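You operate a simulated robot arm through the tools that you are given. There is no shell and no other tool. Be economical: measure what you need, move in short steps, check, and stop when the job is done.

You run a simulated robot arm. Do the job below in one go: nothing can be reset, and whatever is moved stays where it is left.

TASK
Hang the green and the white cloth on the turning stand to dry.
Fine: turn the red-tipped arm to the table's edge and hang the green cloth on it; then the same with the blue-tipped arm and the white cloth.

The check looks at the end state, three seconds after you hand in, the way a careful person would. Anything else that was tipped, shoved, dropped, spilled or broken makes it a failure. Flat cloth is picked up by pressing the open fingertips on it (5 to 10 N) and closing them slowly along it; thin cloth reads only 2 to 8 mm in the jaws.

THE ROBOT
A 7-joint arm with a two-finger parallel gripper, fixed in place. Base frame: the origin is at the foot of the arm, x ahead of it, y to its left, z up; the work surface is at about z = 0.9. Readings come in m, degrees, newtons and seconds.
With the tool pointing down near the work surface it reaches from about 0.44 to 0.92 m from the base axis. Its first joint turns from -115.0 to 115.0 degrees. Payload 3.91 kg.
The TCP is the grasp point between the finger pads, 0.03 m short of the fingertips. In the tool frame z runs along the fingers and y along their closing line. The gripper opens to 0.11 m. The fingers are 0.02 m wide and 0.01 m thick; the gripper's body (0.048 by 0.112 m) begins 0.055 m behind the TCP.
Orientation is told as [roll, pitch, yaw] about the base's x, y, z axes, in that order, counted from this pose: with the fingers straight down and closing along the base's y, the tool's x points along the base's -x, its y along +y and its z along -z.

THE INTERFACE
- The arm moves only by the tool arm_command. Its argument "moves" is a list of rows, each a list of 7 numbers: the shift along the base's x, y, z in units of 25 mm (1.0 is 25 mm), then the turn, a rotation vector about the base's x, y, z in units of 4 degrees (1.0 is 4 degrees), then the finger opening in m, from 0 to 0.11. In form: [[tx, ty, tz, rx, ry, rz, hand], ...]. A call has 1 to 8 rows; each row shifts and turns the commanded pose from where the row before left it. A call with a number of a shift or a turn outside -1 to 1 is refused whole. Rows are played at 5 a second. More than 0.05 m and 8.6 degrees between two rows, or a gripper value outside its range, and nothing of the call is played. Where a pose cannot be reached the arm comes as near as it can. A force on the tool above 40 N (or 10 N above the force at the start of the call, whichever is more), or a blocked arm, ends the call early, and 0.2 s more pass. Each finger travels about 0.153 m/s and halts on what it meets, pressing with about 34 N; the grip force reading is that of the motor and also rises with nothing between the fingers. The clock runs only during rows and for 0.2 s after the last one: add rows that do not move to give the fingers time. It gives the time, the measured TCP pose, the force on the tool (base axes), the opening and the grip force at its end, in the units of the frame above (readings bear some noise).
- Cameras (640 x 400 px; columns grow to the right, rows downward): "scene" is fixed at [0.0506, 0.4989, 1.5904]; the picture's right is [-0.50, -0.86, 0.00], its down [-0.53, 0.31, -0.79] and it looks along [0.68, -0.40, -0.61] (base axes); focal length 320 px, centre (320, 200). "wrist" rides on the gripper at [0.072, 0.017, -0.103] in the tool frame; the picture's right is [-0.23, 0.97, 0.00], its down [-0.76, -0.18, -0.62] and it looks along [-0.61, -0.14, 0.78] (tool axes); focal length 222 px, centre (320, 200). There is no depth. A picture from a camera that has moved, and an enlarged one, comes with that camera's place and axes in the base frame and with its lens.
- camera(camera): a new picture of that camera. The clock stands still meanwhile.
- move_column(by): slides the trunk up (or, below 0, down) by that many m; the arm rides with it, the base frame stays. It gives what a move gives, with no picture.
- close_up(camera, box): a new picture of the part [left, top, right, bottom] of that camera's present view, enlarged. The clock stands still meanwhile.
- hand_in(): hands the job in; it is judged then, once.

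Work in short steps. Places have to be worked out from the pictures, the camera data and where the tool is seen: move nearer, look again, correct. Check each grasp and each placing, and mend what went wrong. You have 120 turns and 76 pictures in all, those below and enlarged ones among them. Open the gripper and draw the arm clear of the work before you hand the job in, unless the task says otherwise; then end with one line.

The tools are called as a command line: name --pt "numbers of a row" for each row, then --argument value for the rest, lists and objects as JSON in quotes. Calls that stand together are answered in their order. arm_command: Moves the arm, as the interface text tells. Its arguments: {"type":"object","properties":{"moves":{"type":"array","items":{"type":"array","items":{"type":"number"}}}},"required":["moves"]} The other tools are called the same way: move_column (by) slides the trunk up or down; camera (camera) takes a picture; close_up (camera, box) takes an enlarged picture of a part of a camera's view; hand_in () hands the job in.

At the start:

```text
clock: 0.0
tcp_pos: [0.4615, 0.1359, 1.3741]
tool_rot: [0.0, 0.1, 0.0]
contact_force: [0.6, 0.3, -0.1]
finger_gap: 0.1101
gripper_force: 0.1
trunk travel left (down, up): [-0.875, 0.115]
```

scene: 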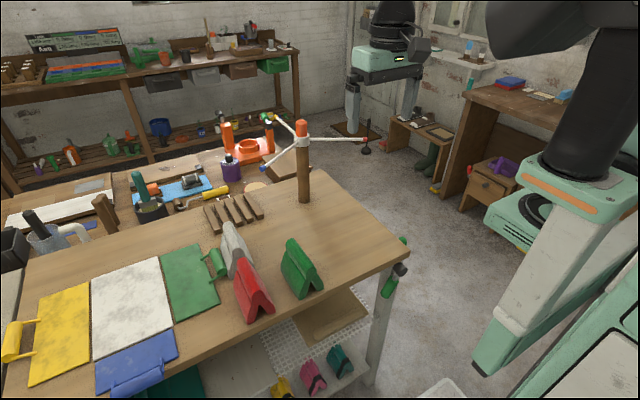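
wrist: 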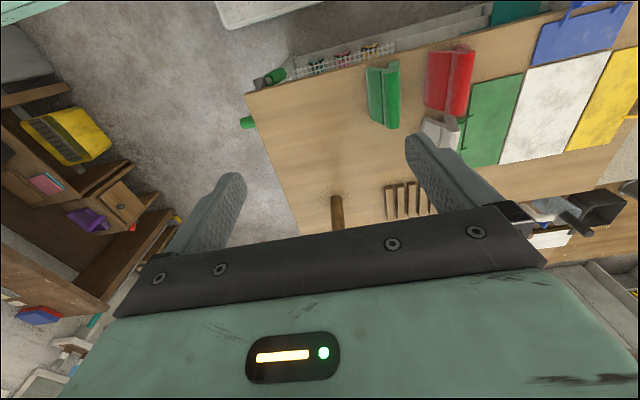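

The scene shows a stand with coloured-tip arms and several cloths (some flat, some tent-shaped). I take enlarged views of the stand and the cloths to tell what is what.

close_up --camera "scene" --box '[200, 90, 400, 215]'

close_up --camera "scene" --box '[60, 200, 380, 400]'

```text
3.20 times, centred on (300, 152) of scene
camera zoom: at [0.0506, 0.4989, 1.5904], right [-0.5, -0.86, 0.0], down [-0.53, 0.31, -0.79], along [0.68, -0.4, -0.61], focal length 1024 px, centre (384, 352)
```

zoom: 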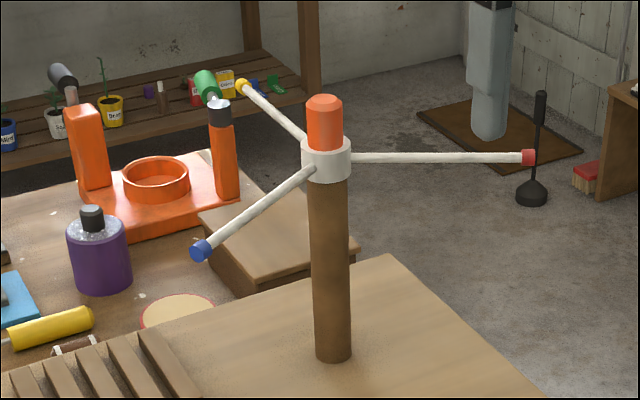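

```text
2.00 times, centred on (220, 300) of scene
camera zoom: at [0.0506, 0.4989, 1.5904], right [-0.5, -0.86, 0.0], down [-0.53, 0.31, -0.79], along [0.68, -0.4, -0.61], focal length 640 px, centre (520, 0)
```

zoom: 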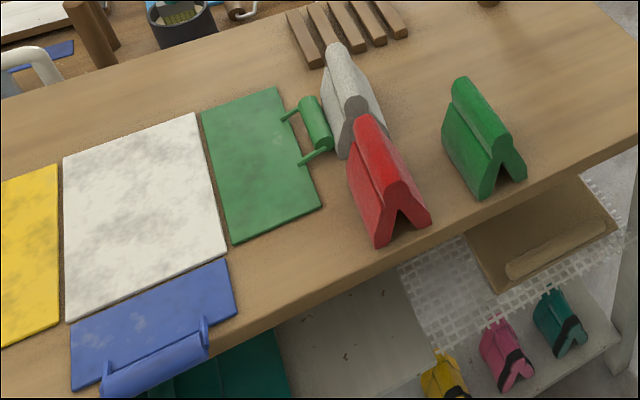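

Two candidate sets exist: flat pieces (some with a roller-like handle) and tent-shaped ones. I move left toward them to look closer with the wrist camera.

arm_command --pt "0 1 -0.5 0 0 0 0.11" --pt "0 1 -0.5 0 0 0 0.11" --pt "0 1 -0.5 0 0 0 0.11" --pt "0 1 -0.5 0 0 0 0.11" --pt "0 1 -0.5 0 0 0 0.11" --pt "0 1 -0.5 0 0 0 0.11" --pt "0 1 -0.5 0 0 0 0.11"

camera --camera "wrist"

camera --camera "scene"

```text
clock: 1.6
tcp_pos: [0.4615, 0.3104, 1.2882]
tool_rot: [0.0, 0.0, 0.1]
contact_force: [0.0, 0.1, 0.5]
finger_gap: 0.11
gripper_force: 0.1
trunk travel left (down, up): [-0.875, 0.115]
```

```text
71 pictures are left
camera wrist: at [0.388, 0.3268, 1.3909], right [0.23, 0.97, 0.0], down [0.76, -0.18, 0.62], along [0.61, -0.14, -0.78], focal length 222 px, centre (320, 200)
```

wrist: 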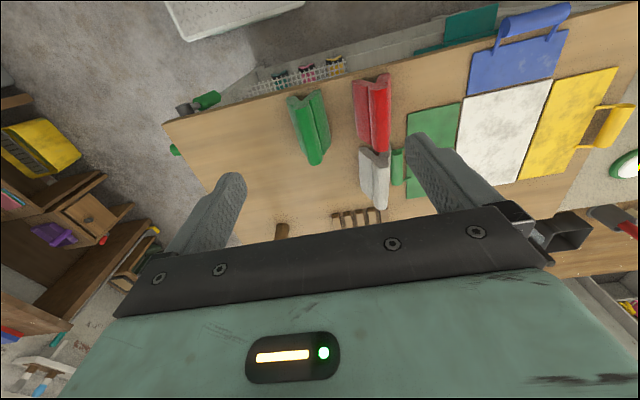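

```text
70 pictures are left
```

scene: 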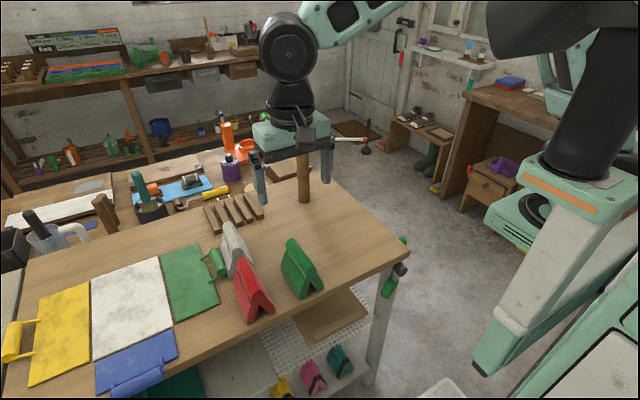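

The flat pieces form a clothes-folding board (white centre with green, blue, yellow hinged flaps with handles), so the cloths are likely the pre-folded tents: green, red, white. I enlarge them to verify.

close_up --camera "scene" --box '[190, 210, 350, 330]'

close_up --camera "wrist" --box '[270, 60, 430, 220]'

```text
3.33 times, centred on (270, 270) of scene
camera zoom: at [0.0506, 0.4989, 1.5904], right [-0.5, -0.86, 0.0], down [-0.53, 0.31, -0.79], along [0.68, -0.4, -0.61], focal length 1066 px, centre (487, -33)
```

zoom: 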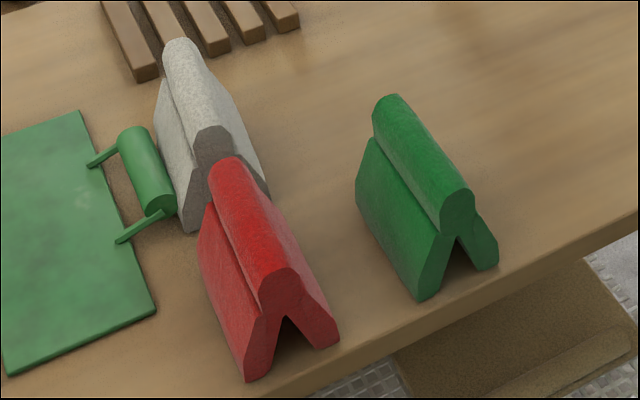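

```text
2.50 times, centred on (350, 140) of wrist
camera zoom: at [0.388, 0.3268, 1.3909], right [0.23, 0.97, 0.0], down [0.76, -0.18, 0.62], along [0.61, -0.14, -0.78], focal length 555 px, centre (245, 350)
```

zoom: 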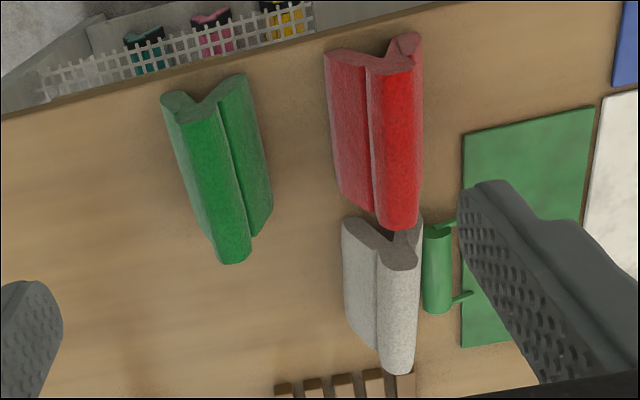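

The three tents are folded cloths: green at about x 0.49–0.60, y 0.264, ridge top z≈1.0, ridge along x. Stand post is at about (0.84, 0.10), arms at z≈1.135, red tip near (0.75, −0.08). I close the fingers and go up high over to the far side of the red arm, to push it toward the near edge.

arm_command --pt "0.8 -0.9 0 0 0 0 0.0" --pt "0.8 -0.9 0 0 0 0 0.0" --pt "0.8 -0.9 0 0 0 0 0.0" --pt "0.8 -0.9 0 0 0 0 0.0" --pt "0.8 -0.9 0 0 0 0 0.0" --pt "0.8 -0.9 0 0 0 0 0.0" --pt "0.8 -0.9 0 0 0 0 0.0" --pt "0.8 -0.9 0 0 0 0 0.0"

arm_command --pt "0.9 -1 0 0 0 0 0.0" --pt "0.9 -1 0 0 0 0 0.0" --pt "0.9 -1 0 0 0 0 0.0" --pt "0.9 -1 0 0 0 0 0.0" --pt "0.9 -1 0 0 0 0 0.0" --pt "0.9 -1 0 0 0 0 0.0" --pt "0.9 -1 0 0 0 0 0.0" --pt "0.9 -0.2 0 0 0 0 0.0"

camera --camera "scene"

camera --camera "wrist"

```text
clock: 3.4
tcp_pos: [0.624, 0.1305, 1.2864]
tool_rot: [0.0, 0.0, 0.0]
contact_force: [0.0, 0.5, 0.5]
finger_gap: 0.0
gripper_force: 34.0
trunk travel left (down, up): [-0.875, 0.115]
```

```text
clock: 5.2
tcp_pos: [0.8024, -0.0486, 1.2861]
tool_rot: [-0.1, 0.0, 0.1]
contact_force: [-1.1, -0.1, 0.1]
finger_gap: 0.0
gripper_force: 33.8
trunk travel left (down, up): [-0.875, 0.115]
```

```text
67 pictures are left
```

scene: 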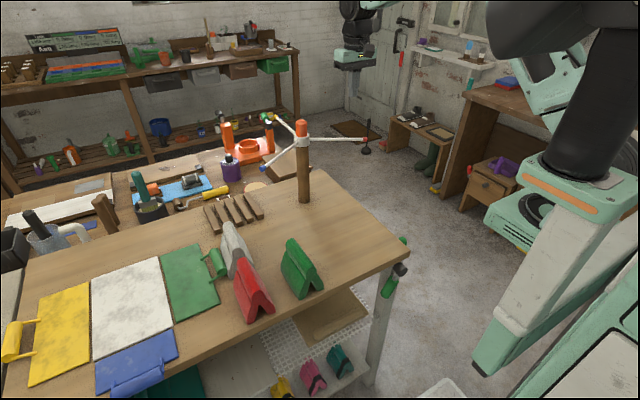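

```text
66 pictures are left
camera wrist: at [0.7298, -0.0318, 1.3888], right [0.23, 0.97, 0.0], down [0.76, -0.18, 0.62], along [0.61, -0.14, -0.78], focal length 222 px, centre (320, 200)
```

wrist: 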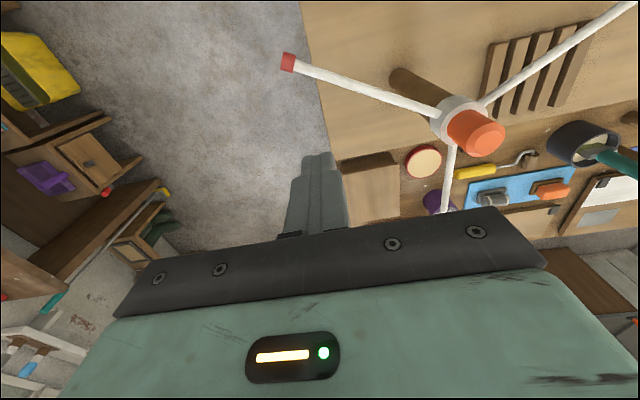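

The red arm runs from the collar (0.845, 0.105) to the tip (0.753, −0.07), and the closed fingers are just beyond it. I go straight down to z≈1.14.

arm_command --pt "0 0 -1 0 0 0 0.0" --pt "0 0 -1 0 0 0 0.0" --pt "0 0 -1 0 0 0 0.0" --pt "0 0 -1 0 0 0 0.0" --pt "0 0 -1 0 0 0 0.0" --pt "0 0 -0.9 0 0 0 0.0"

close_up --camera "scene" --box '[240, 80, 420, 200]'

camera --camera "wrist"

```text
clock: 6.6
tcp_pos: [0.8024, -0.0508, 1.1376]
tool_rot: [0.0, 0.0, 0.0]
contact_force: [-0.8, 0.0, 0.6]
finger_gap: 0.0
gripper_force: 34.2
trunk travel left (down, up): [-0.875, 0.115]
```

```text
3.33 times, centred on (330, 140) of scene
camera zoom: at [0.0506, 0.4989, 1.5904], right [-0.5, -0.86, 0.0], down [-0.53, 0.31, -0.79], along [0.68, -0.4, -0.61], focal length 1066 px, centre (287, 400)
```

zoom: 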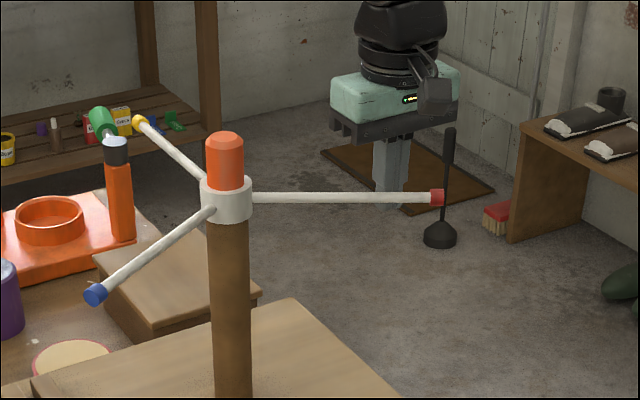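

```text
64 pictures are left
camera wrist: at [0.7296, -0.0334, 1.2407], right [0.23, 0.97, 0.0], down [0.76, -0.18, 0.62], along [0.61, -0.14, -0.78], focal length 222 px, centre (320, 200)
```

wrist: 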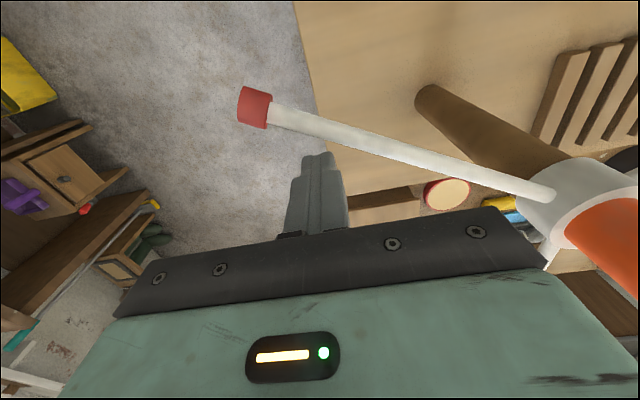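

Fingers are beyond the red arm at its height. I push it round in an arc about the post, first part.

arm_command --pt "-0.78 0.36 0 0 0 0 0" --pt "-0.7 0.34 0 0 0 0 0" --pt "-0.65 0.43 0 0 0 0 0" --pt "-0.59 0.51 0 0 0 0 0" --pt "-0.53 0.57 0 0 0 0 0" --pt "-0.46 0.64 0 0 0 0 0"

camera --camera "scene"

```text
clock: 8.0
tcp_pos: [0.7093, 0.0205, 1.1395]
tool_rot: [-0.1, 0.0, 0.0]
contact_force: [0.3, -0.8, 0.0]
finger_gap: 0.0
gripper_force: 34.3
trunk travel left (down, up): [-0.875, 0.115]
```

```text
63 pictures are left
```

scene: 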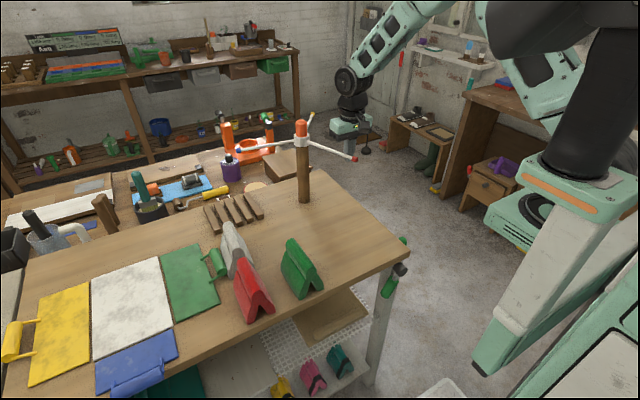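

The arm turns well (red tip now about −153°). I continue to the near edge direction.

arm_command --pt "-0.37 0.69 0 0 0 0 0" --pt "-0.28 0.73 0 0 0 0 0" --pt "-0.18 0.64 0 0 0 0 0" --pt "-0.09 0.5 0 0 0 0 0" --pt "0 0 0 0 0 0 0"

close_up --camera "scene" --box '[240, 80, 420, 200]'

camera --camera "wrist"

```text
clock: 9.2
tcp_pos: [0.6856, 0.0845, 1.1379]
tool_rot: [-0.1, 0.0, 0.0]
contact_force: [0.0, -0.6, 0.4]
finger_gap: 0.0
gripper_force: 34.0
trunk travel left (down, up): [-0.875, 0.115]
```

```text
3.33 times, centred on (330, 140) of scene
camera zoom: at [0.0506, 0.4989, 1.5904], right [-0.5, -0.86, 0.0], down [-0.53, 0.31, -0.79], along [0.68, -0.4, -0.61], focal length 1066 px, centre (287, 400)
```

zoom: 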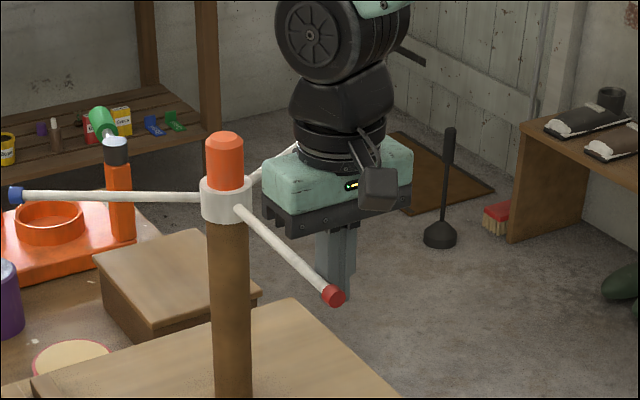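

```text
61 pictures are left
camera wrist: at [0.6128, 0.1015, 1.241], right [0.23, 0.97, 0.0], down [0.76, -0.18, 0.62], along [0.61, -0.14, -0.78], focal length 222 px, centre (320, 200)
```

wrist: 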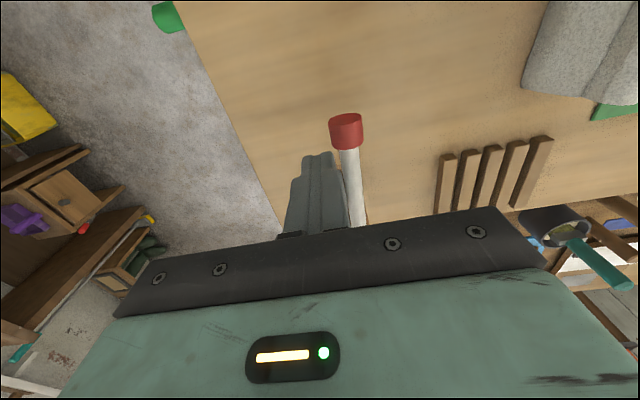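

The red arm now points straight at the near edge: tip at about (0.657, 0.105, 1.135). I back off sideways and rise, then head above the green cloth at (0.545, 0.264).

arm_command --pt "0 -1 0 0 0 0 0" --pt "0 0 1 0 0 0 0" --pt "0 0 1 0 0 0 0" --pt "0 0 1 0 0 0 0" --pt "0 0 1 0 0 0 0" --pt "0 0 1 0 0 0 0"

arm_command --pt "-0.7 1 0 0 0 0 0.08" --pt "-0.7 1 0 0 0 0 0.08" --pt "-0.7 1 0 0 0 0 0.08" --pt "-0.7 1 0 0 0 0 0.08" --pt "-0.7 1 0 0 0 0 0.08" --pt "-0.7 1 0 0 0 0 0.08" --pt "-0.7 1 -0.5 0 0 0 0.08" --pt "-0.7 1 -0.5 0 0 0 0.08"

camera --camera "wrist"

camera --camera "scene"

```text
clock: 10.6
tcp_pos: [0.6862, 0.0626, 1.2641]
tool_rot: [0.0, 0.0, 0.0]
contact_force: [-0.1, -0.1, 0.0]
finger_gap: 0.0001
gripper_force: 34.0
trunk travel left (down, up): [-0.875, 0.115]
```

```text
clock: 12.4
tcp_pos: [0.5468, 0.2617, 1.2389]
tool_rot: [0.0, 0.0, 0.0]
contact_force: [-0.7, -2.1, 0.5]
finger_gap: 0.0799
gripper_force: 0.1
trunk travel left (down, up): [-0.875, 0.115]
```

```text
60 pictures are left
camera wrist: at [0.474, 0.2775, 1.3417], right [0.23, 0.97, 0.0], down [0.76, -0.18, 0.62], along [0.61, -0.14, -0.78], focal length 222 px, centre (320, 200)
```

wrist: 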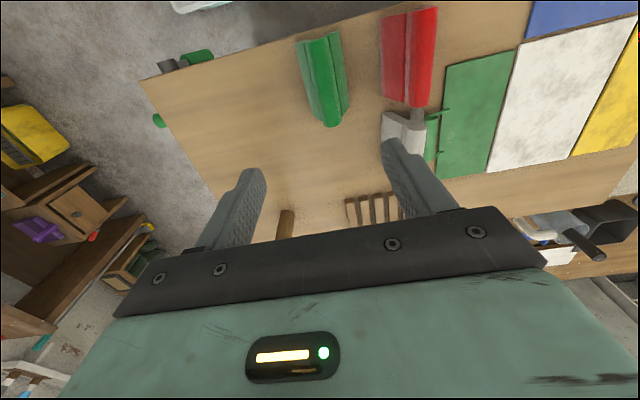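

```text
59 pictures are left
```

scene: 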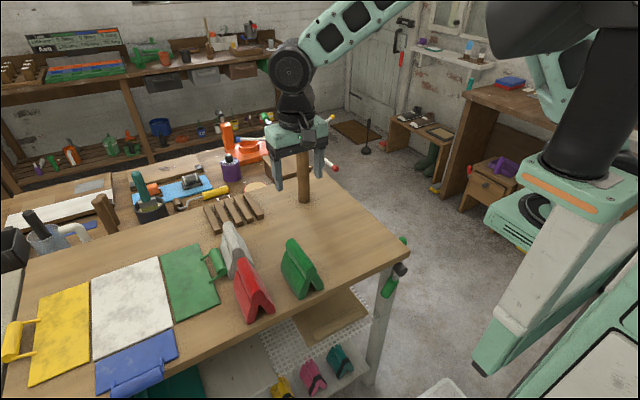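

Over the green cloth; I enlarge the wrist view to fix its ridge line.

close_up --camera "wrist" --box '[270, 20, 430, 140]'

```text
3.33 times, centred on (350, 80) of wrist
camera zoom: at [0.474, 0.2775, 1.3417], right [0.23, 0.97, 0.0], down [0.76, -0.18, 0.62], along [0.61, -0.14, -0.78], focal length 740 px, centre (220, 600)
```

zoom: 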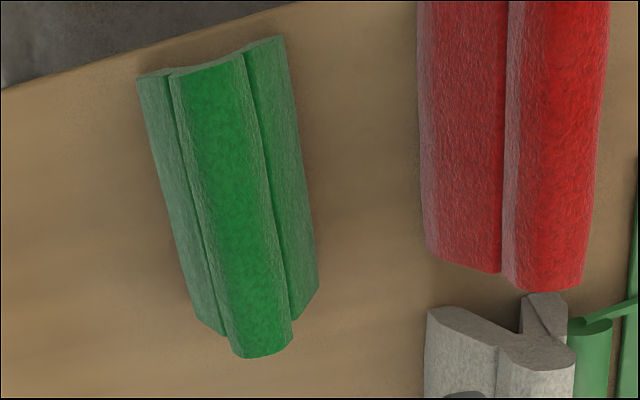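

Ridge runs along x from 0.491 to 0.598 at y≈0.268, ~28 mm wide, bulb z≈0.965–1.0. I adjust sideways slightly and descend to about 1.015, then look.

arm_command --pt "0 0.22 -1 0 0 0 0.075" --pt "0 0 -1 0 0 0 0.075" --pt "0 0 -1 0 0 0 0.075" --pt "0 0 -1 0 0 0 0.075" --pt "0 0 -1 0 0 0 0.075" --pt "0 0 -1 0 0 0 0.075" --pt "0 0 -1 0 0 0 0.075" --pt "0 0 -1 0 0 0 0.075"

arm_command --pt "0 0 -1 0 0 0 0.075" --pt "0 0 0 0 0 0 0.075"

close_up --camera "scene" --box '[190, 180, 350, 330]'

camera --camera "wrist"

```text
clock: 14.2
tcp_pos: [0.5466, 0.2676, 1.0395]
tool_rot: [0.0, 0.0, 0.0]
contact_force: [0.9, 0.0, 0.3]
finger_gap: 0.0748
gripper_force: 0.0
trunk travel left (down, up): [-0.875, 0.115]
```

```text
clock: 14.8
tcp_pos: [0.5447, 0.2675, 1.0125]
tool_rot: [-0.1, 0.0, 0.0]
contact_force: [0.2, -0.2, 0.0]
finger_gap: 0.075
gripper_force: 0.2
trunk travel left (down, up): [-0.875, 0.115]
```

```text
2.67 times, centred on (270, 255) of scene
camera zoom: at [0.0506, 0.4989, 1.5904], right [-0.5, -0.86, 0.0], down [-0.53, 0.31, -0.79], along [0.68, -0.4, -0.61], focal length 853 px, centre (453, 53)
```

zoom: 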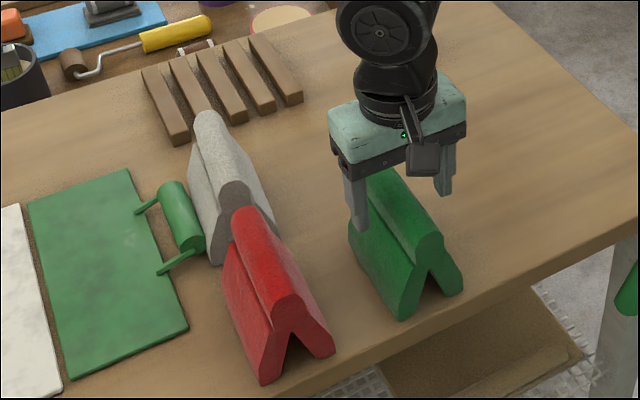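

```text
56 pictures are left
camera wrist: at [0.4729, 0.2835, 1.1158], right [0.23, 0.97, 0.0], down [0.76, -0.18, 0.62], along [0.61, -0.14, -0.78], focal length 222 px, centre (320, 200)
```

wrist: 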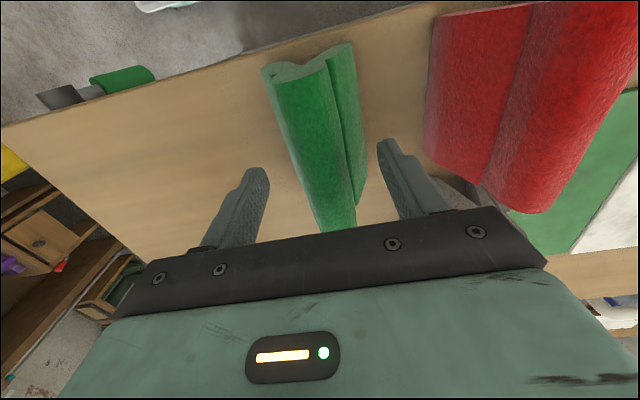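

The jaws straddle the ridge. I lower 10 mm and close slowly.

arm_command --pt "0 0 -0.4 0 0 0 0.06" --pt "0 0 0 0 0 0 0.045" --pt "0 0 0 0 0 0 0.035" --pt "0 0 0 0 0 0 0.028" --pt "0 0 0 0 0 0 0.02" --pt "0 0 0 0 0 0 0.01" --pt "0 0 0 0 0 0 0.01"

close_up --camera "scene" --box '[190, 180, 350, 330]'

```text
clock: 16.4
tcp_pos: [0.546, 0.267, 1.0043]
tool_rot: [0.0, 0.0, -0.1]
contact_force: [1.0, 1.1, 1.6]
finger_gap: 0.0295
gripper_force: 33.7
trunk travel left (down, up): [-0.875, 0.115]
```

```text
2.67 times, centred on (270, 255) of scene
camera zoom: at [0.0506, 0.4989, 1.5904], right [-0.5, -0.86, 0.0], down [-0.53, 0.31, -0.79], along [0.68, -0.4, -0.61], focal length 853 px, centre (453, 53)
```

zoom: 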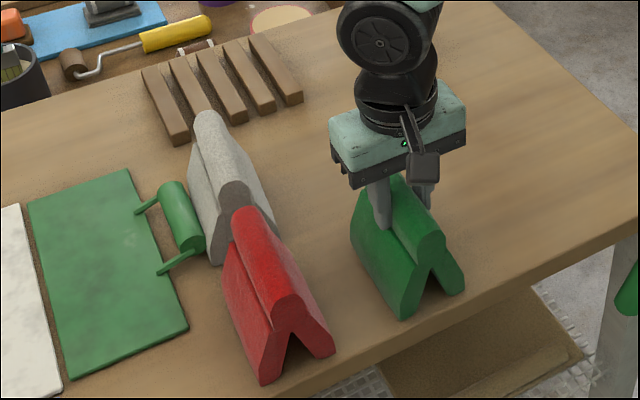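

The jaws hold at 29.5 mm. I lift straight up by 0.275 m.

arm_command --pt "0 0 0.5 0 0 0 0.01" --pt "0 0 0.8 0 0 0 0.01" --pt "0 0 1 0 0 0 0.01" --pt "0 0 1 0 0 0 0.01" --pt "0 0 1 0 0 0 0.01" --pt "0 0 1 0 0 0 0.01" --pt "0 0 1 0 0 0 0.01" --pt "0 0 1 0 0 0 0.01"

arm_command --pt "0 0 1 0 0 0 0.01" --pt "0 0 1 0 0 0 0.01" --pt "0 0 1 0 0 0 0.01" --pt "0 0 1 0 0 0 0.01"

camera --camera "scene"

```text
clock: 18.2
tcp_pos: [0.5466, 0.2652, 1.1871]
tool_rot: [-0.1, 0.1, -0.1]
contact_force: [0.3, -0.1, -2.5]
finger_gap: 0.0298
gripper_force: 34.0
trunk travel left (down, up): [-0.875, 0.115]
```

```text
clock: 19.2
tcp_pos: [0.5441, 0.2658, 1.2861]
tool_rot: [-0.1, 0.0, 0.0]
contact_force: [0.5, 0.3, -1.1]
finger_gap: 0.0297
gripper_force: 33.8
trunk travel left (down, up): [-0.875, 0.115]
```

```text
54 pictures are left
```

scene: 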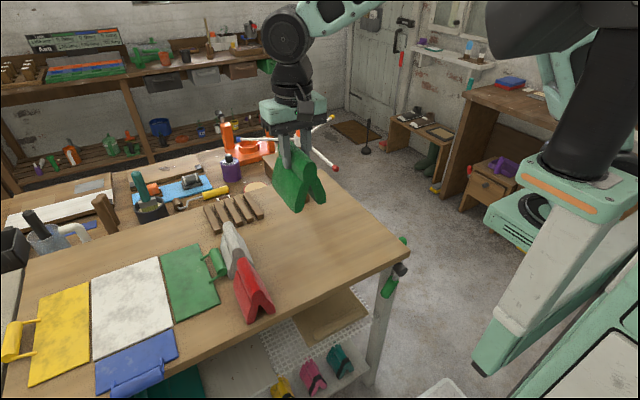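

Cloth is held straight. I carry it over the red arm to about (0.735, 0.105), staying above it.

arm_command --pt "0.95 -0.8 0 0 0 0 0.01" --pt "0.95 -0.8 0 0 0 0 0.01" --pt "0.95 -0.8 0 0 0 0 0.01" --pt "0.95 -0.8 0 0 0 0 0.01" --pt "0.95 -0.8 0 0 0 0 0.01" --pt "0.95 -0.8 0 0 0 0 0.01" --pt "0.95 -0.8 0 0 0 0 0.01" --pt "0.95 -0.8 0 0 0 0 0.01"

close_up --camera "scene" --box '[240, 70, 400, 190]'

camera --camera "wrist"

```text
clock: 21.0
tcp_pos: [0.7367, 0.105, 1.2857]
tool_rot: [0.0, 0.0, 0.0]
contact_force: [-0.8, 0.0, -1.3]
finger_gap: 0.0295
gripper_force: 34.1
trunk travel left (down, up): [-0.875, 0.115]
```

```text
3.33 times, centred on (320, 130) of scene
camera zoom: at [0.0506, 0.4989, 1.5904], right [-0.5, -0.86, 0.0], down [-0.53, 0.31, -0.79], along [0.68, -0.4, -0.61], focal length 1066 px, centre (320, 433)
```

zoom: 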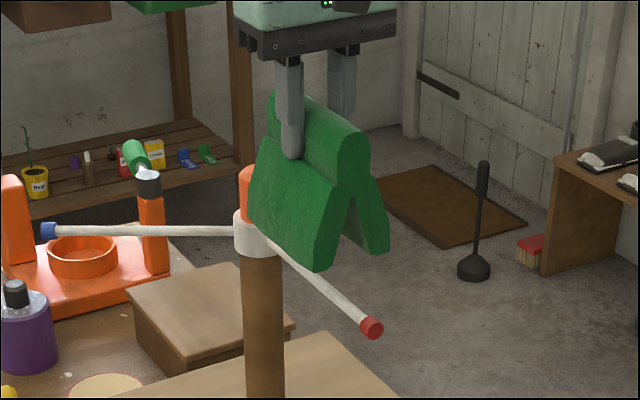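

```text
52 pictures are left
camera wrist: at [0.664, 0.1211, 1.3886], right [0.23, 0.97, 0.0], down [0.76, -0.18, 0.62], along [0.61, -0.14, -0.78], focal length 222 px, centre (320, 200)
```

wrist: 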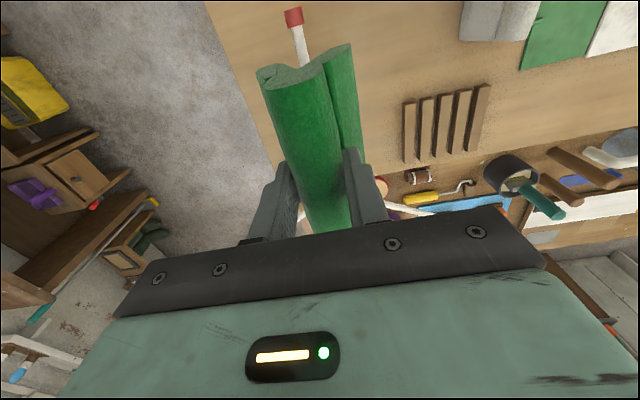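

The rod lies at y≈0.100 under the cloth's notch. I shift 3 mm and lower to about 1.21.

arm_command --pt "0 -0.14 -0.6 0 0 0 0.01" --pt "0 0 -0.6 0 0 0 0.01" --pt "0 0 -0.6 0 0 0 0.01" --pt "0 0 -0.6 0 0 0 0.01" --pt "0 0 -0.6 0 0 0 0.01"

close_up --camera "scene" --box '[240, 70, 400, 190]'

close_up --camera "wrist" --box '[220, 0, 400, 120]'

```text
clock: 22.2
tcp_pos: [0.7356, 0.1022, 1.2109]
tool_rot: [0.0, 0.0, 0.0]
contact_force: [0.2, 0.5, -1.4]
finger_gap: 0.0296
gripper_force: 34.4
trunk travel left (down, up): [-0.875, 0.115]
```

```text
3.33 times, centred on (320, 130) of scene
camera zoom: at [0.0506, 0.4989, 1.5904], right [-0.5, -0.86, 0.0], down [-0.53, 0.31, -0.79], along [0.68, -0.4, -0.61], focal length 1066 px, centre (320, 433)
```

zoom: 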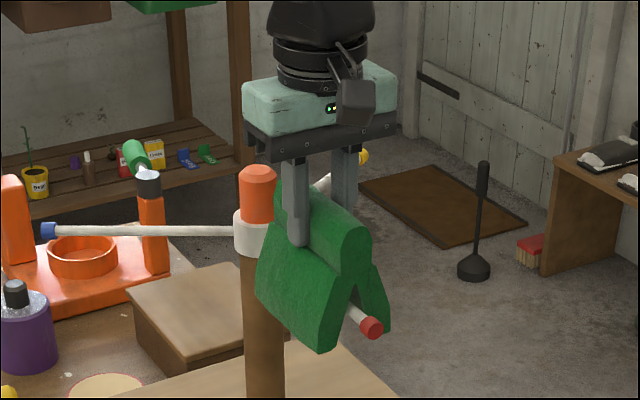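

```text
3.33 times, centred on (310, 60) of wrist
camera zoom: at [0.663, 0.1179, 1.3131], right [0.23, 0.97, 0.0], down [0.76, -0.18, 0.62], along [0.61, -0.14, -0.78], focal length 740 px, centre (353, 667)
```

zoom: 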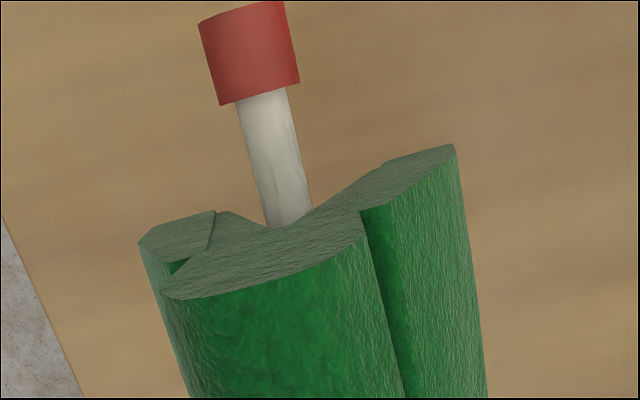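

The cloth straddles the rod. I lower in small steps until it takes the load.

arm_command --pt "0 0 -0.2 0 0 0 0.01" --pt "0 0 -0.2 0 0 0 0.01" --pt "0 0 -0.2 0 0 0 0.01" --pt "0 0 0 0 0 0 0.01"

close_up --camera "wrist" --box '[220, 0, 400, 120]'

```text
clock: 23.2
tcp_pos: [0.7364, 0.103, 1.1962]
tool_rot: [0.0, 0.0, 0.0]
contact_force: [-0.1, 0.6, -0.9]
finger_gap: 0.0297
gripper_force: 33.7
trunk travel left (down, up): [-0.875, 0.115]
```

```text
3.33 times, centred on (310, 60) of wrist
camera zoom: at [0.6637, 0.119, 1.2997], right [0.23, 0.97, 0.0], down [0.76, -0.18, 0.62], along [0.61, -0.14, -0.78], focal length 740 px, centre (353, 667)
```

zoom: 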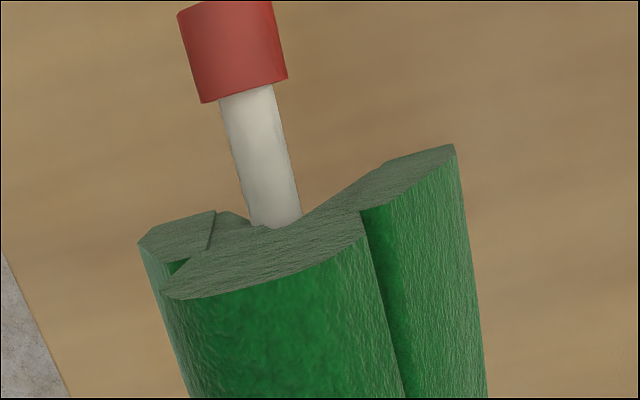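

No load yet; the rod seems 2 mm to the −y side of the notch. I correct and keep lowering.

arm_command --pt "0 -0.08 -0.1 0 0 0 0.01" --pt "0 0 -0.1 0 0 0 0.01" --pt "0 0 -0.1 0 0 0 0.01" --pt "0 0 0 0 0 0 0.01"

close_up --camera "scene" --box '[260, 90, 380, 180]'

```text
clock: 24.2
tcp_pos: [0.737, 0.1005, 1.19]
tool_rot: [0.0, -0.1, 0.0]
contact_force: [0.7, -0.1, -1.4]
finger_gap: 0.0295
gripper_force: 34.0
trunk travel left (down, up): [-0.875, 0.115]
```

```text
4.44 times, centred on (320, 135) of scene
camera zoom: at [0.0506, 0.4989, 1.5904], right [-0.5, -0.86, 0.0], down [-0.53, 0.31, -0.79], along [0.68, -0.4, -0.61], focal length 1422 px, centre (320, 489)
```

zoom: 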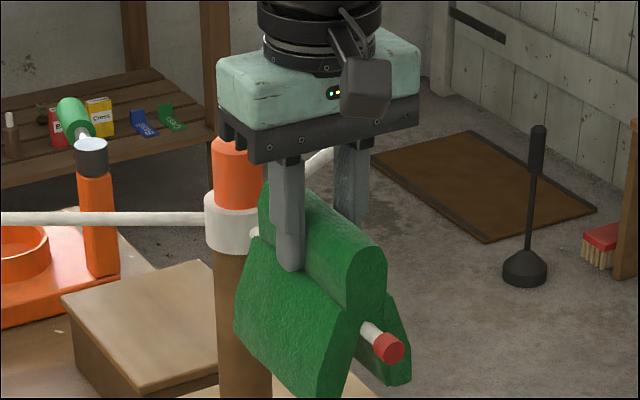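

The rod is close under the notch apex; I go on in 2 mm steps and watch the force.

arm_command --pt "0 0 -0.08 0 0 0 0.01" --pt "0 0 -0.08 0 0 0 0.01" --pt "0 0 0 0 0 0 0.01"

arm_command --pt "0 0 -0.08 0 0 0 0.01" --pt "0 0 0 0 0 0 0.01"

```text
clock: 25.0
tcp_pos: [0.7364, 0.1021, 1.1852]
tool_rot: [0.0, 0.0, 0.0]
contact_force: [-0.1, -0.4, -0.8]
finger_gap: 0.0296
gripper_force: 34.2
trunk travel left (down, up): [-0.875, 0.115]
```

```text
clock: 25.6
tcp_pos: [0.7363, 0.1011, 1.1844]
tool_rot: [0.1, 0.0, 0.0]
contact_force: [0.2, -0.7, -1.5]
finger_gap: 0.0296
gripper_force: 33.9
trunk travel left (down, up): [-0.875, 0.115]
```

Still no load at 1.184; I lower a few more millimetres.

arm_command --pt "0 0 -0.1 0 0 0 0.01" --pt "0 0 -0.1 0 0 0 0.01" --pt "0 0 0 0 0 0 0.01"

close_up --camera "scene" --box '[260, 90, 380, 180]'

close_up --camera "wrist" --box '[220, 0, 400, 120]'

```text
clock: 26.4
tcp_pos: [0.7354, 0.1013, 1.1779]
tool_rot: [-0.1, 0.0, -0.1]
contact_force: [0.0, -1.4, -1.7]
finger_gap: 0.0294
gripper_force: 34.3
trunk travel left (down, up): [-0.875, 0.115]
```

```text
4.44 times, centred on (320, 135) of scene
camera zoom: at [0.0506, 0.4989, 1.5904], right [-0.5, -0.86, 0.0], down [-0.53, 0.31, -0.79], along [0.68, -0.4, -0.61], focal length 1422 px, centre (320, 489)
```

zoom: 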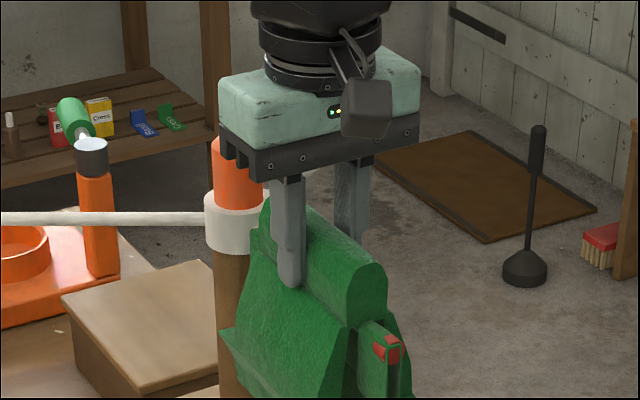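

```text
3.33 times, centred on (310, 60) of wrist
camera zoom: at [0.6631, 0.1179, 1.2805], right [0.23, 0.97, 0.0], down [0.76, -0.18, 0.62], along [0.61, -0.14, -0.78], focal length 740 px, centre (353, 667)
```

zoom: 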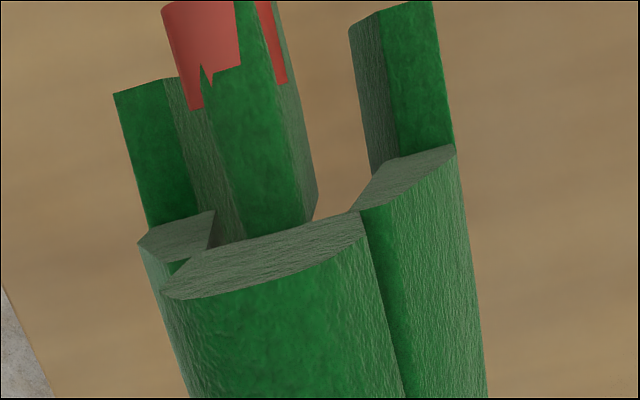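

The cloth has now changed into a draped shape along the whole rod. I open the fingers slowly to release it.

arm_command --pt "0 0 0 0 0 0 0.035" --pt "0 0 0 0 0 0 0.045" --pt "0 0 0 0 0 0 0.06" --pt "0 0 0 0 0 0 0.07" --pt "0 0 0 0 0 0 0.07"

close_up --camera "scene" --box '[260, 90, 380, 180]'

close_up --camera "wrist" --box '[220, 0, 400, 120]'

```text
clock: 27.6
tcp_pos: [0.7355, 0.1015, 1.1779]
tool_rot: [0.0, 0.0, 0.0]
contact_force: [-0.4, 0.5, -0.1]
finger_gap: 0.0702
gripper_force: 0.0
trunk travel left (down, up): [-0.875, 0.115]
```

```text
4.44 times, centred on (320, 135) of scene
camera zoom: at [0.0506, 0.4989, 1.5904], right [-0.5, -0.86, 0.0], down [-0.53, 0.31, -0.79], along [0.68, -0.4, -0.61], focal length 1422 px, centre (320, 489)
```

zoom: 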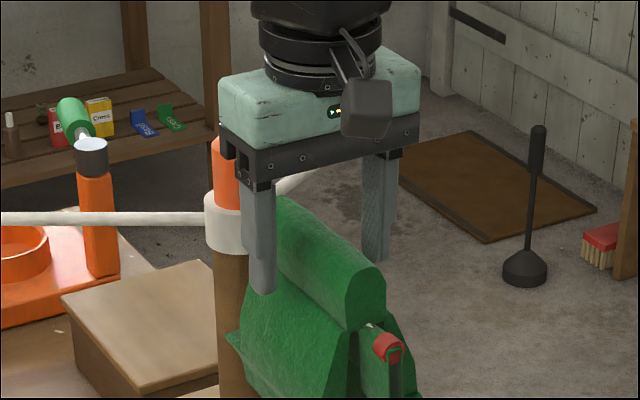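

```text
3.33 times, centred on (310, 60) of wrist
camera zoom: at [0.6631, 0.1179, 1.2806], right [0.23, 0.97, 0.0], down [0.76, -0.18, 0.62], along [0.61, -0.14, -0.78], focal length 740 px, centre (353, 667)
```

zoom: 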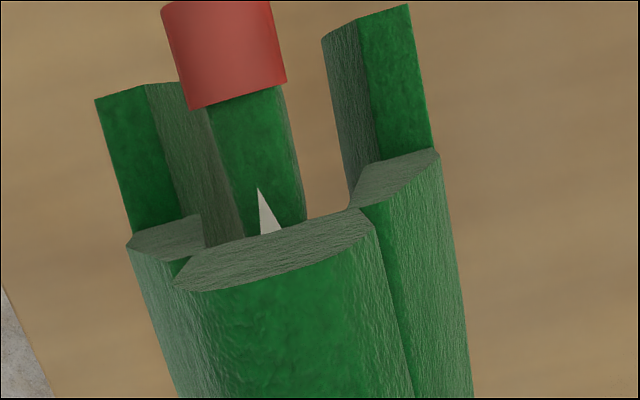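

It rests on the rod without support. I rise clear and check.

arm_command --pt "0 0 0.5 0 0 0 0.07" --pt "0 0 0.8 0 0 0 0.07" --pt "0 0 1 0 0 0 0.07" --pt "0 0 1 0 0 0 0.07" --pt "0 0 1 0 0 0 0.07" --pt "0 0 1 0 0 0 0.07"

close_up --camera "scene" --box '[240, 90, 400, 210]'

camera --camera "wrist"

```text
clock: 29.0
tcp_pos: [0.736, 0.1014, 1.3094]
tool_rot: [0.0, -0.1, -0.2]
contact_force: [-0.4, 0.0, -0.4]
finger_gap: 0.0697
gripper_force: 0.1
trunk travel left (down, up): [-0.875, 0.115]
```

```text
3.33 times, centred on (320, 150) of scene
camera zoom: at [0.0506, 0.4989, 1.5904], right [-0.5, -0.86, 0.0], down [-0.53, 0.31, -0.79], along [0.68, -0.4, -0.61], focal length 1066 px, centre (320, 367)
```

zoom: 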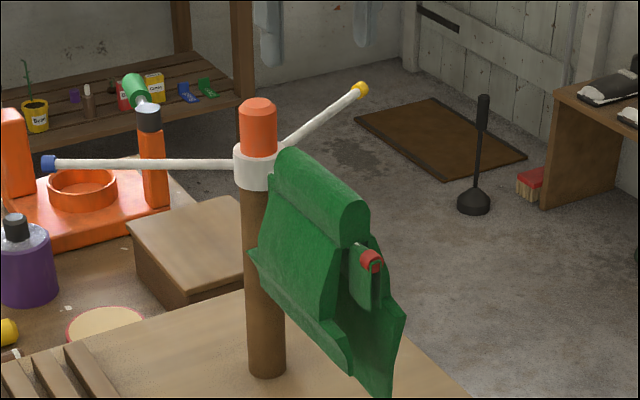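

```text
42 pictures are left
camera wrist: at [0.6633, 0.1181, 1.412], right [0.23, 0.97, 0.0], down [0.76, -0.18, 0.62], along [0.61, -0.14, -0.78], focal length 222 px, centre (320, 200)
```

wrist: 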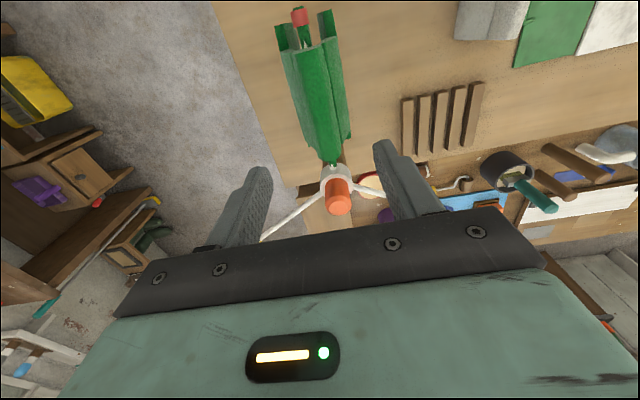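

The green cloth hangs securely on the red arm. Yellow arm is now at −60°, blue at +60°; I'll turn the stand counter-clockwise by pushing the yellow arm first, so I close the fingers and go to (0.859, 0.003), between red and yellow, then down.

arm_command --pt "0.98 -0.78 0 0 0 0 0" --pt "0.98 -0.78 0 0 0 0 0" --pt "0.98 -0.78 0 0 0 0 0" --pt "0.98 -0.78 0 0 0 0 0" --pt "0.98 -0.78 0 0 0 0 0" --pt "0 0 -1 0 0 0 0" --pt "0 0 0 0 0 0 0"

camera --camera "wrist"

```text
clock: 30.6
tcp_pos: [0.8596, 0.0022, 1.2834]
tool_rot: [0.0, 0.0, 0.0]
contact_force: [-0.8, 0.5, 0.2]
finger_gap: 0.0
gripper_force: 33.8
trunk travel left (down, up): [-0.875, 0.115]
```

```text
41 pictures are left
camera wrist: at [0.7866, 0.019, 1.3873], right [0.23, 0.97, 0.0], down [0.76, -0.18, 0.62], along [0.61, -0.14, -0.78], focal length 222 px, centre (320, 200)
```

wrist: 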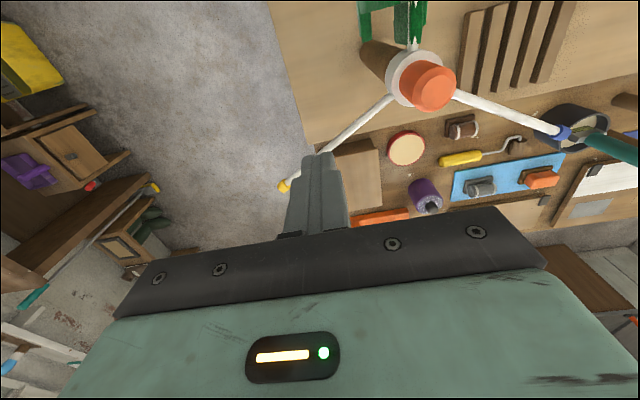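

Yellow tip at (0.948, −0.07), collar at (0.853, 0.101): the descent spot is clear. I go down to z≈1.14.

arm_command --pt "0 0 -1 0 0 0 0" --pt "0 0 -1 0 0 0 0" --pt "0 0 -1 0 0 0 0" --pt "0 0 -1 0 0 0 0" --pt "0 0 -1 0 0 0 0" --pt "0 0 -0.7 0 0 0 0"

arm_command --pt "0.55 0.09 0 0 0 0 0" --pt "0.53 0.16 0 0 0 0 0" --pt "0.51 0.24 0 0 0 0 0" --pt "0.47 0.3 0 0 0 0 0"

camera --camera "wrist"

```text
clock: 32.0
tcp_pos: [0.86, 0.0042, 1.1443]
tool_rot: [-0.1, -0.1, 0.0]
contact_force: [-0.3, 0.8, 0.5]
finger_gap: 0.0002
gripper_force: 33.6
trunk travel left (down, up): [-0.875, 0.115]
```

```text
clock: 33.0
tcp_pos: [0.9114, 0.024, 1.1433]
tool_rot: [0.0, -0.1, 0.0]
contact_force: [0.0, -0.1, 0.3]
finger_gap: 0.0002
gripper_force: 33.8
trunk travel left (down, up): [-0.875, 0.115]
```

```text
40 pictures are left
camera wrist: at [0.839, 0.0395, 1.2466], right [0.23, 0.97, 0.0], down [0.76, -0.18, 0.62], along [0.61, -0.14, -0.78], focal length 222 px, centre (320, 200)
```

wrist: 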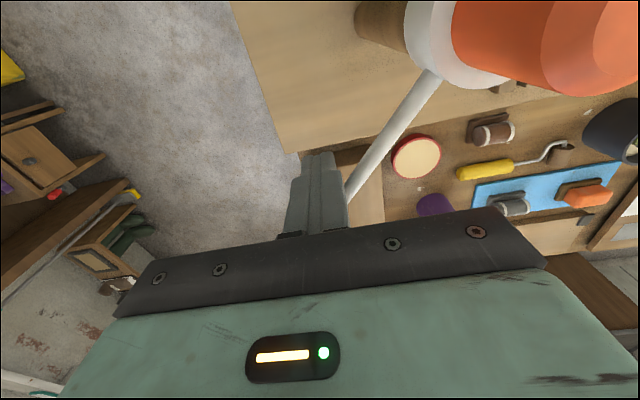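

The yellow arm is being pushed. I continue the arc a bit further so that blue swings round to about 100°.

arm_command --pt "0.42 0.37 0.1 0 0 0 0" --pt "0.33 0.36 0.1 0 0 0 0" --pt "0.24 0.35 0 0 0 0 0" --pt "0.14 0.25 0 0 0 0 0" --pt "0 0 0 0 0 0 0"

camera --camera "scene"

```text
clock: 34.2
tcp_pos: [0.9227, 0.052, 1.146]
tool_rot: [0.0, 0.0, 0.0]
contact_force: [-0.4, -0.6, -0.6]
finger_gap: 0.0
gripper_force: 33.8
out of reach, approached as far as the arm can: row 2, 3
trunk travel left (down, up): [-0.875, 0.115]
```

```text
39 pictures are left
```

scene: 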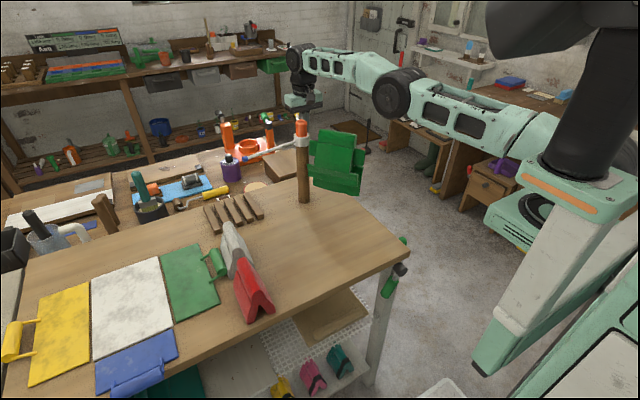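

Blue tip is now at about (0.81, 0.29), i.e. 102°. I back off, rise, and go round to the far side of the blue arm at about (0.865, 0.25).

arm_command --pt "-0.8 -0.8 0 0 0 0 0" --pt "-0.3 -0.3 1 0 0 0 0" --pt "0 0 1 0 0 0 0" --pt "0 0 1 0 0 0 0" --pt "0 0 1 0 0 0 0" --pt "0 0 1 0 0 0 0" --pt "0 0 0.6 0 0 0 0"

```text
clock: 35.8
tcp_pos: [0.8966, 0.0255, 1.2874]
tool_rot: [0.1, 0.0, -0.1]
contact_force: [-0.1, 0.1, -0.1]
finger_gap: 0.0
gripper_force: 34.0
trunk travel left (down, up): [-0.875, 0.115]
```

Clear above. I move across at this height.

arm_command --pt "-0.14 1 0 0 0 0 0" --pt "-0.14 1 0 0 0 0 0" --pt "-0.14 1 0 0 0 0 0" --pt "-0.14 1 0 0 0 0 0" --pt "-0.14 1 0 0 0 0 0" --pt "-0.14 1 0 0 0 0 0" --pt "-0.14 1 0 0 0 0 0" --pt "-0.14 1 0 0 0 0 0"

arm_command --pt "0 1 0 0 0 0 0" --pt "0 0 0 0 0 0 0"

camera --camera "wrist"

```text
clock: 37.6
tcp_pos: [0.836, 0.2108, 1.2776]
tool_rot: [0.0, -0.2, 0.0]
contact_force: [0.3, -0.4, 0.8]
finger_gap: 0.0001
gripper_force: 33.9
out of reach, approached as far as the arm can: row 4, 5, 6, 7, 8
trunk travel left (down, up): [-0.875, 0.115]
```

```text
clock: 38.2
tcp_pos: [0.8265, 0.2304, 1.2751]
tool_rot: [0.0, 0.0, 0.2]
contact_force: [-0.2, -0.2, 0.1]
finger_gap: 0.0
gripper_force: 34.1
out of reach, approached as far as the arm can: row 1
trunk travel left (down, up): [-0.875, 0.115]
```

```text
38 pictures are left
camera wrist: at [0.7539, 0.2467, 1.3771], right [0.23, 0.97, 0.0], down [0.76, -0.18, 0.62], along [0.61, -0.14, -0.78], focal length 222 px, centre (320, 200)
```

wrist: 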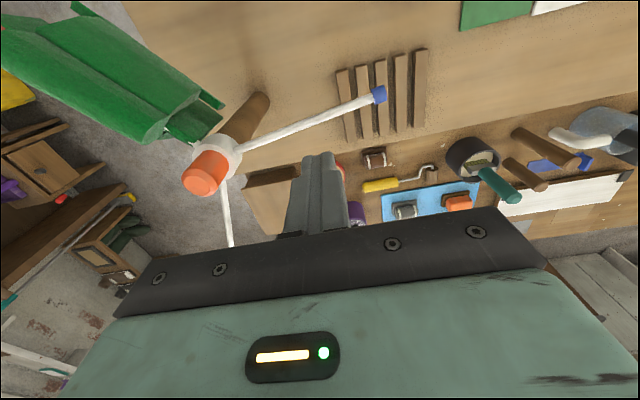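

At this height the reach stops at ~0.86 m from the axis, so I raise the trunk 0.1 m to gain reach (the tool rises, clear of everything).

move_column --by 0.1

arm_command --pt "0.8 0.3 -0.5 0 0 0 0" --pt "0.8 0.3 -1 0 0 0 0" --pt "0.5 0.2 -1 0 0 0 0" --pt "0 0 -1 0 0 0 0"

camera --camera "wrist"

```text
clock: 39.5
tcp_pos: [0.8269, 0.2304, 1.3747]
tool_rot: [0.0, 0.0, 0.1]
contact_force: [-0.1, 0.6, -0.7]
finger_gap: 0.0
gripper_force: 34.1
trunk travel left (down, up): [-0.975, 0.015]
```

```text
clock: 40.5
tcp_pos: [0.8344, 0.2358, 1.2828]
tool_rot: [0.0, 0.1, 0.0]
contact_force: [-0.1, 0.4, 0.7]
finger_gap: 0.0
gripper_force: 34.3
out of reach, approached as far as the arm can: row 1, 2, 3
trunk travel left (down, up): [-0.975, 0.015]
```

```text
37 pictures are left
camera wrist: at [0.7627, 0.2524, 1.385], right [0.23, 0.97, 0.0], down [0.76, -0.18, 0.62], along [0.61, -0.14, -0.78], focal length 222 px, centre (320, 200)
```

wrist: 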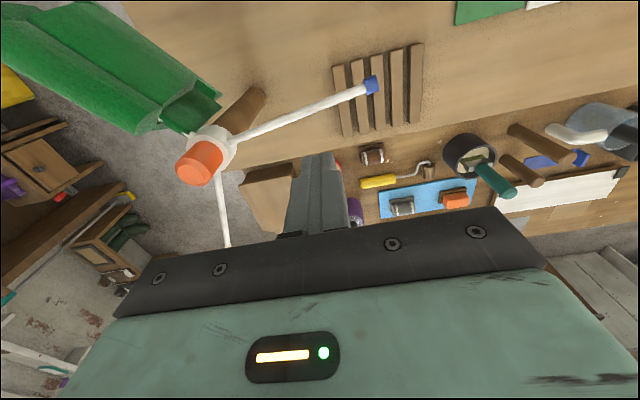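

Now back at z 1.28 I try outward again.

arm_command --pt "0.8 0.2 0 0 0 0 0" --pt "0.8 0.2 0 0 0 0 0" --pt "0 0 -0.8 0 0 0 0"

```text
clock: 41.3
tcp_pos: [0.8475, 0.2317, 1.2587]
tool_rot: [0.1, 0.0, 0.0]
contact_force: [-0.9, -0.2, -0.5]
finger_gap: 0.0
gripper_force: 34.2
out of reach, approached as far as the arm can: row 1, 2
trunk travel left (down, up): [-0.975, 0.015]
```

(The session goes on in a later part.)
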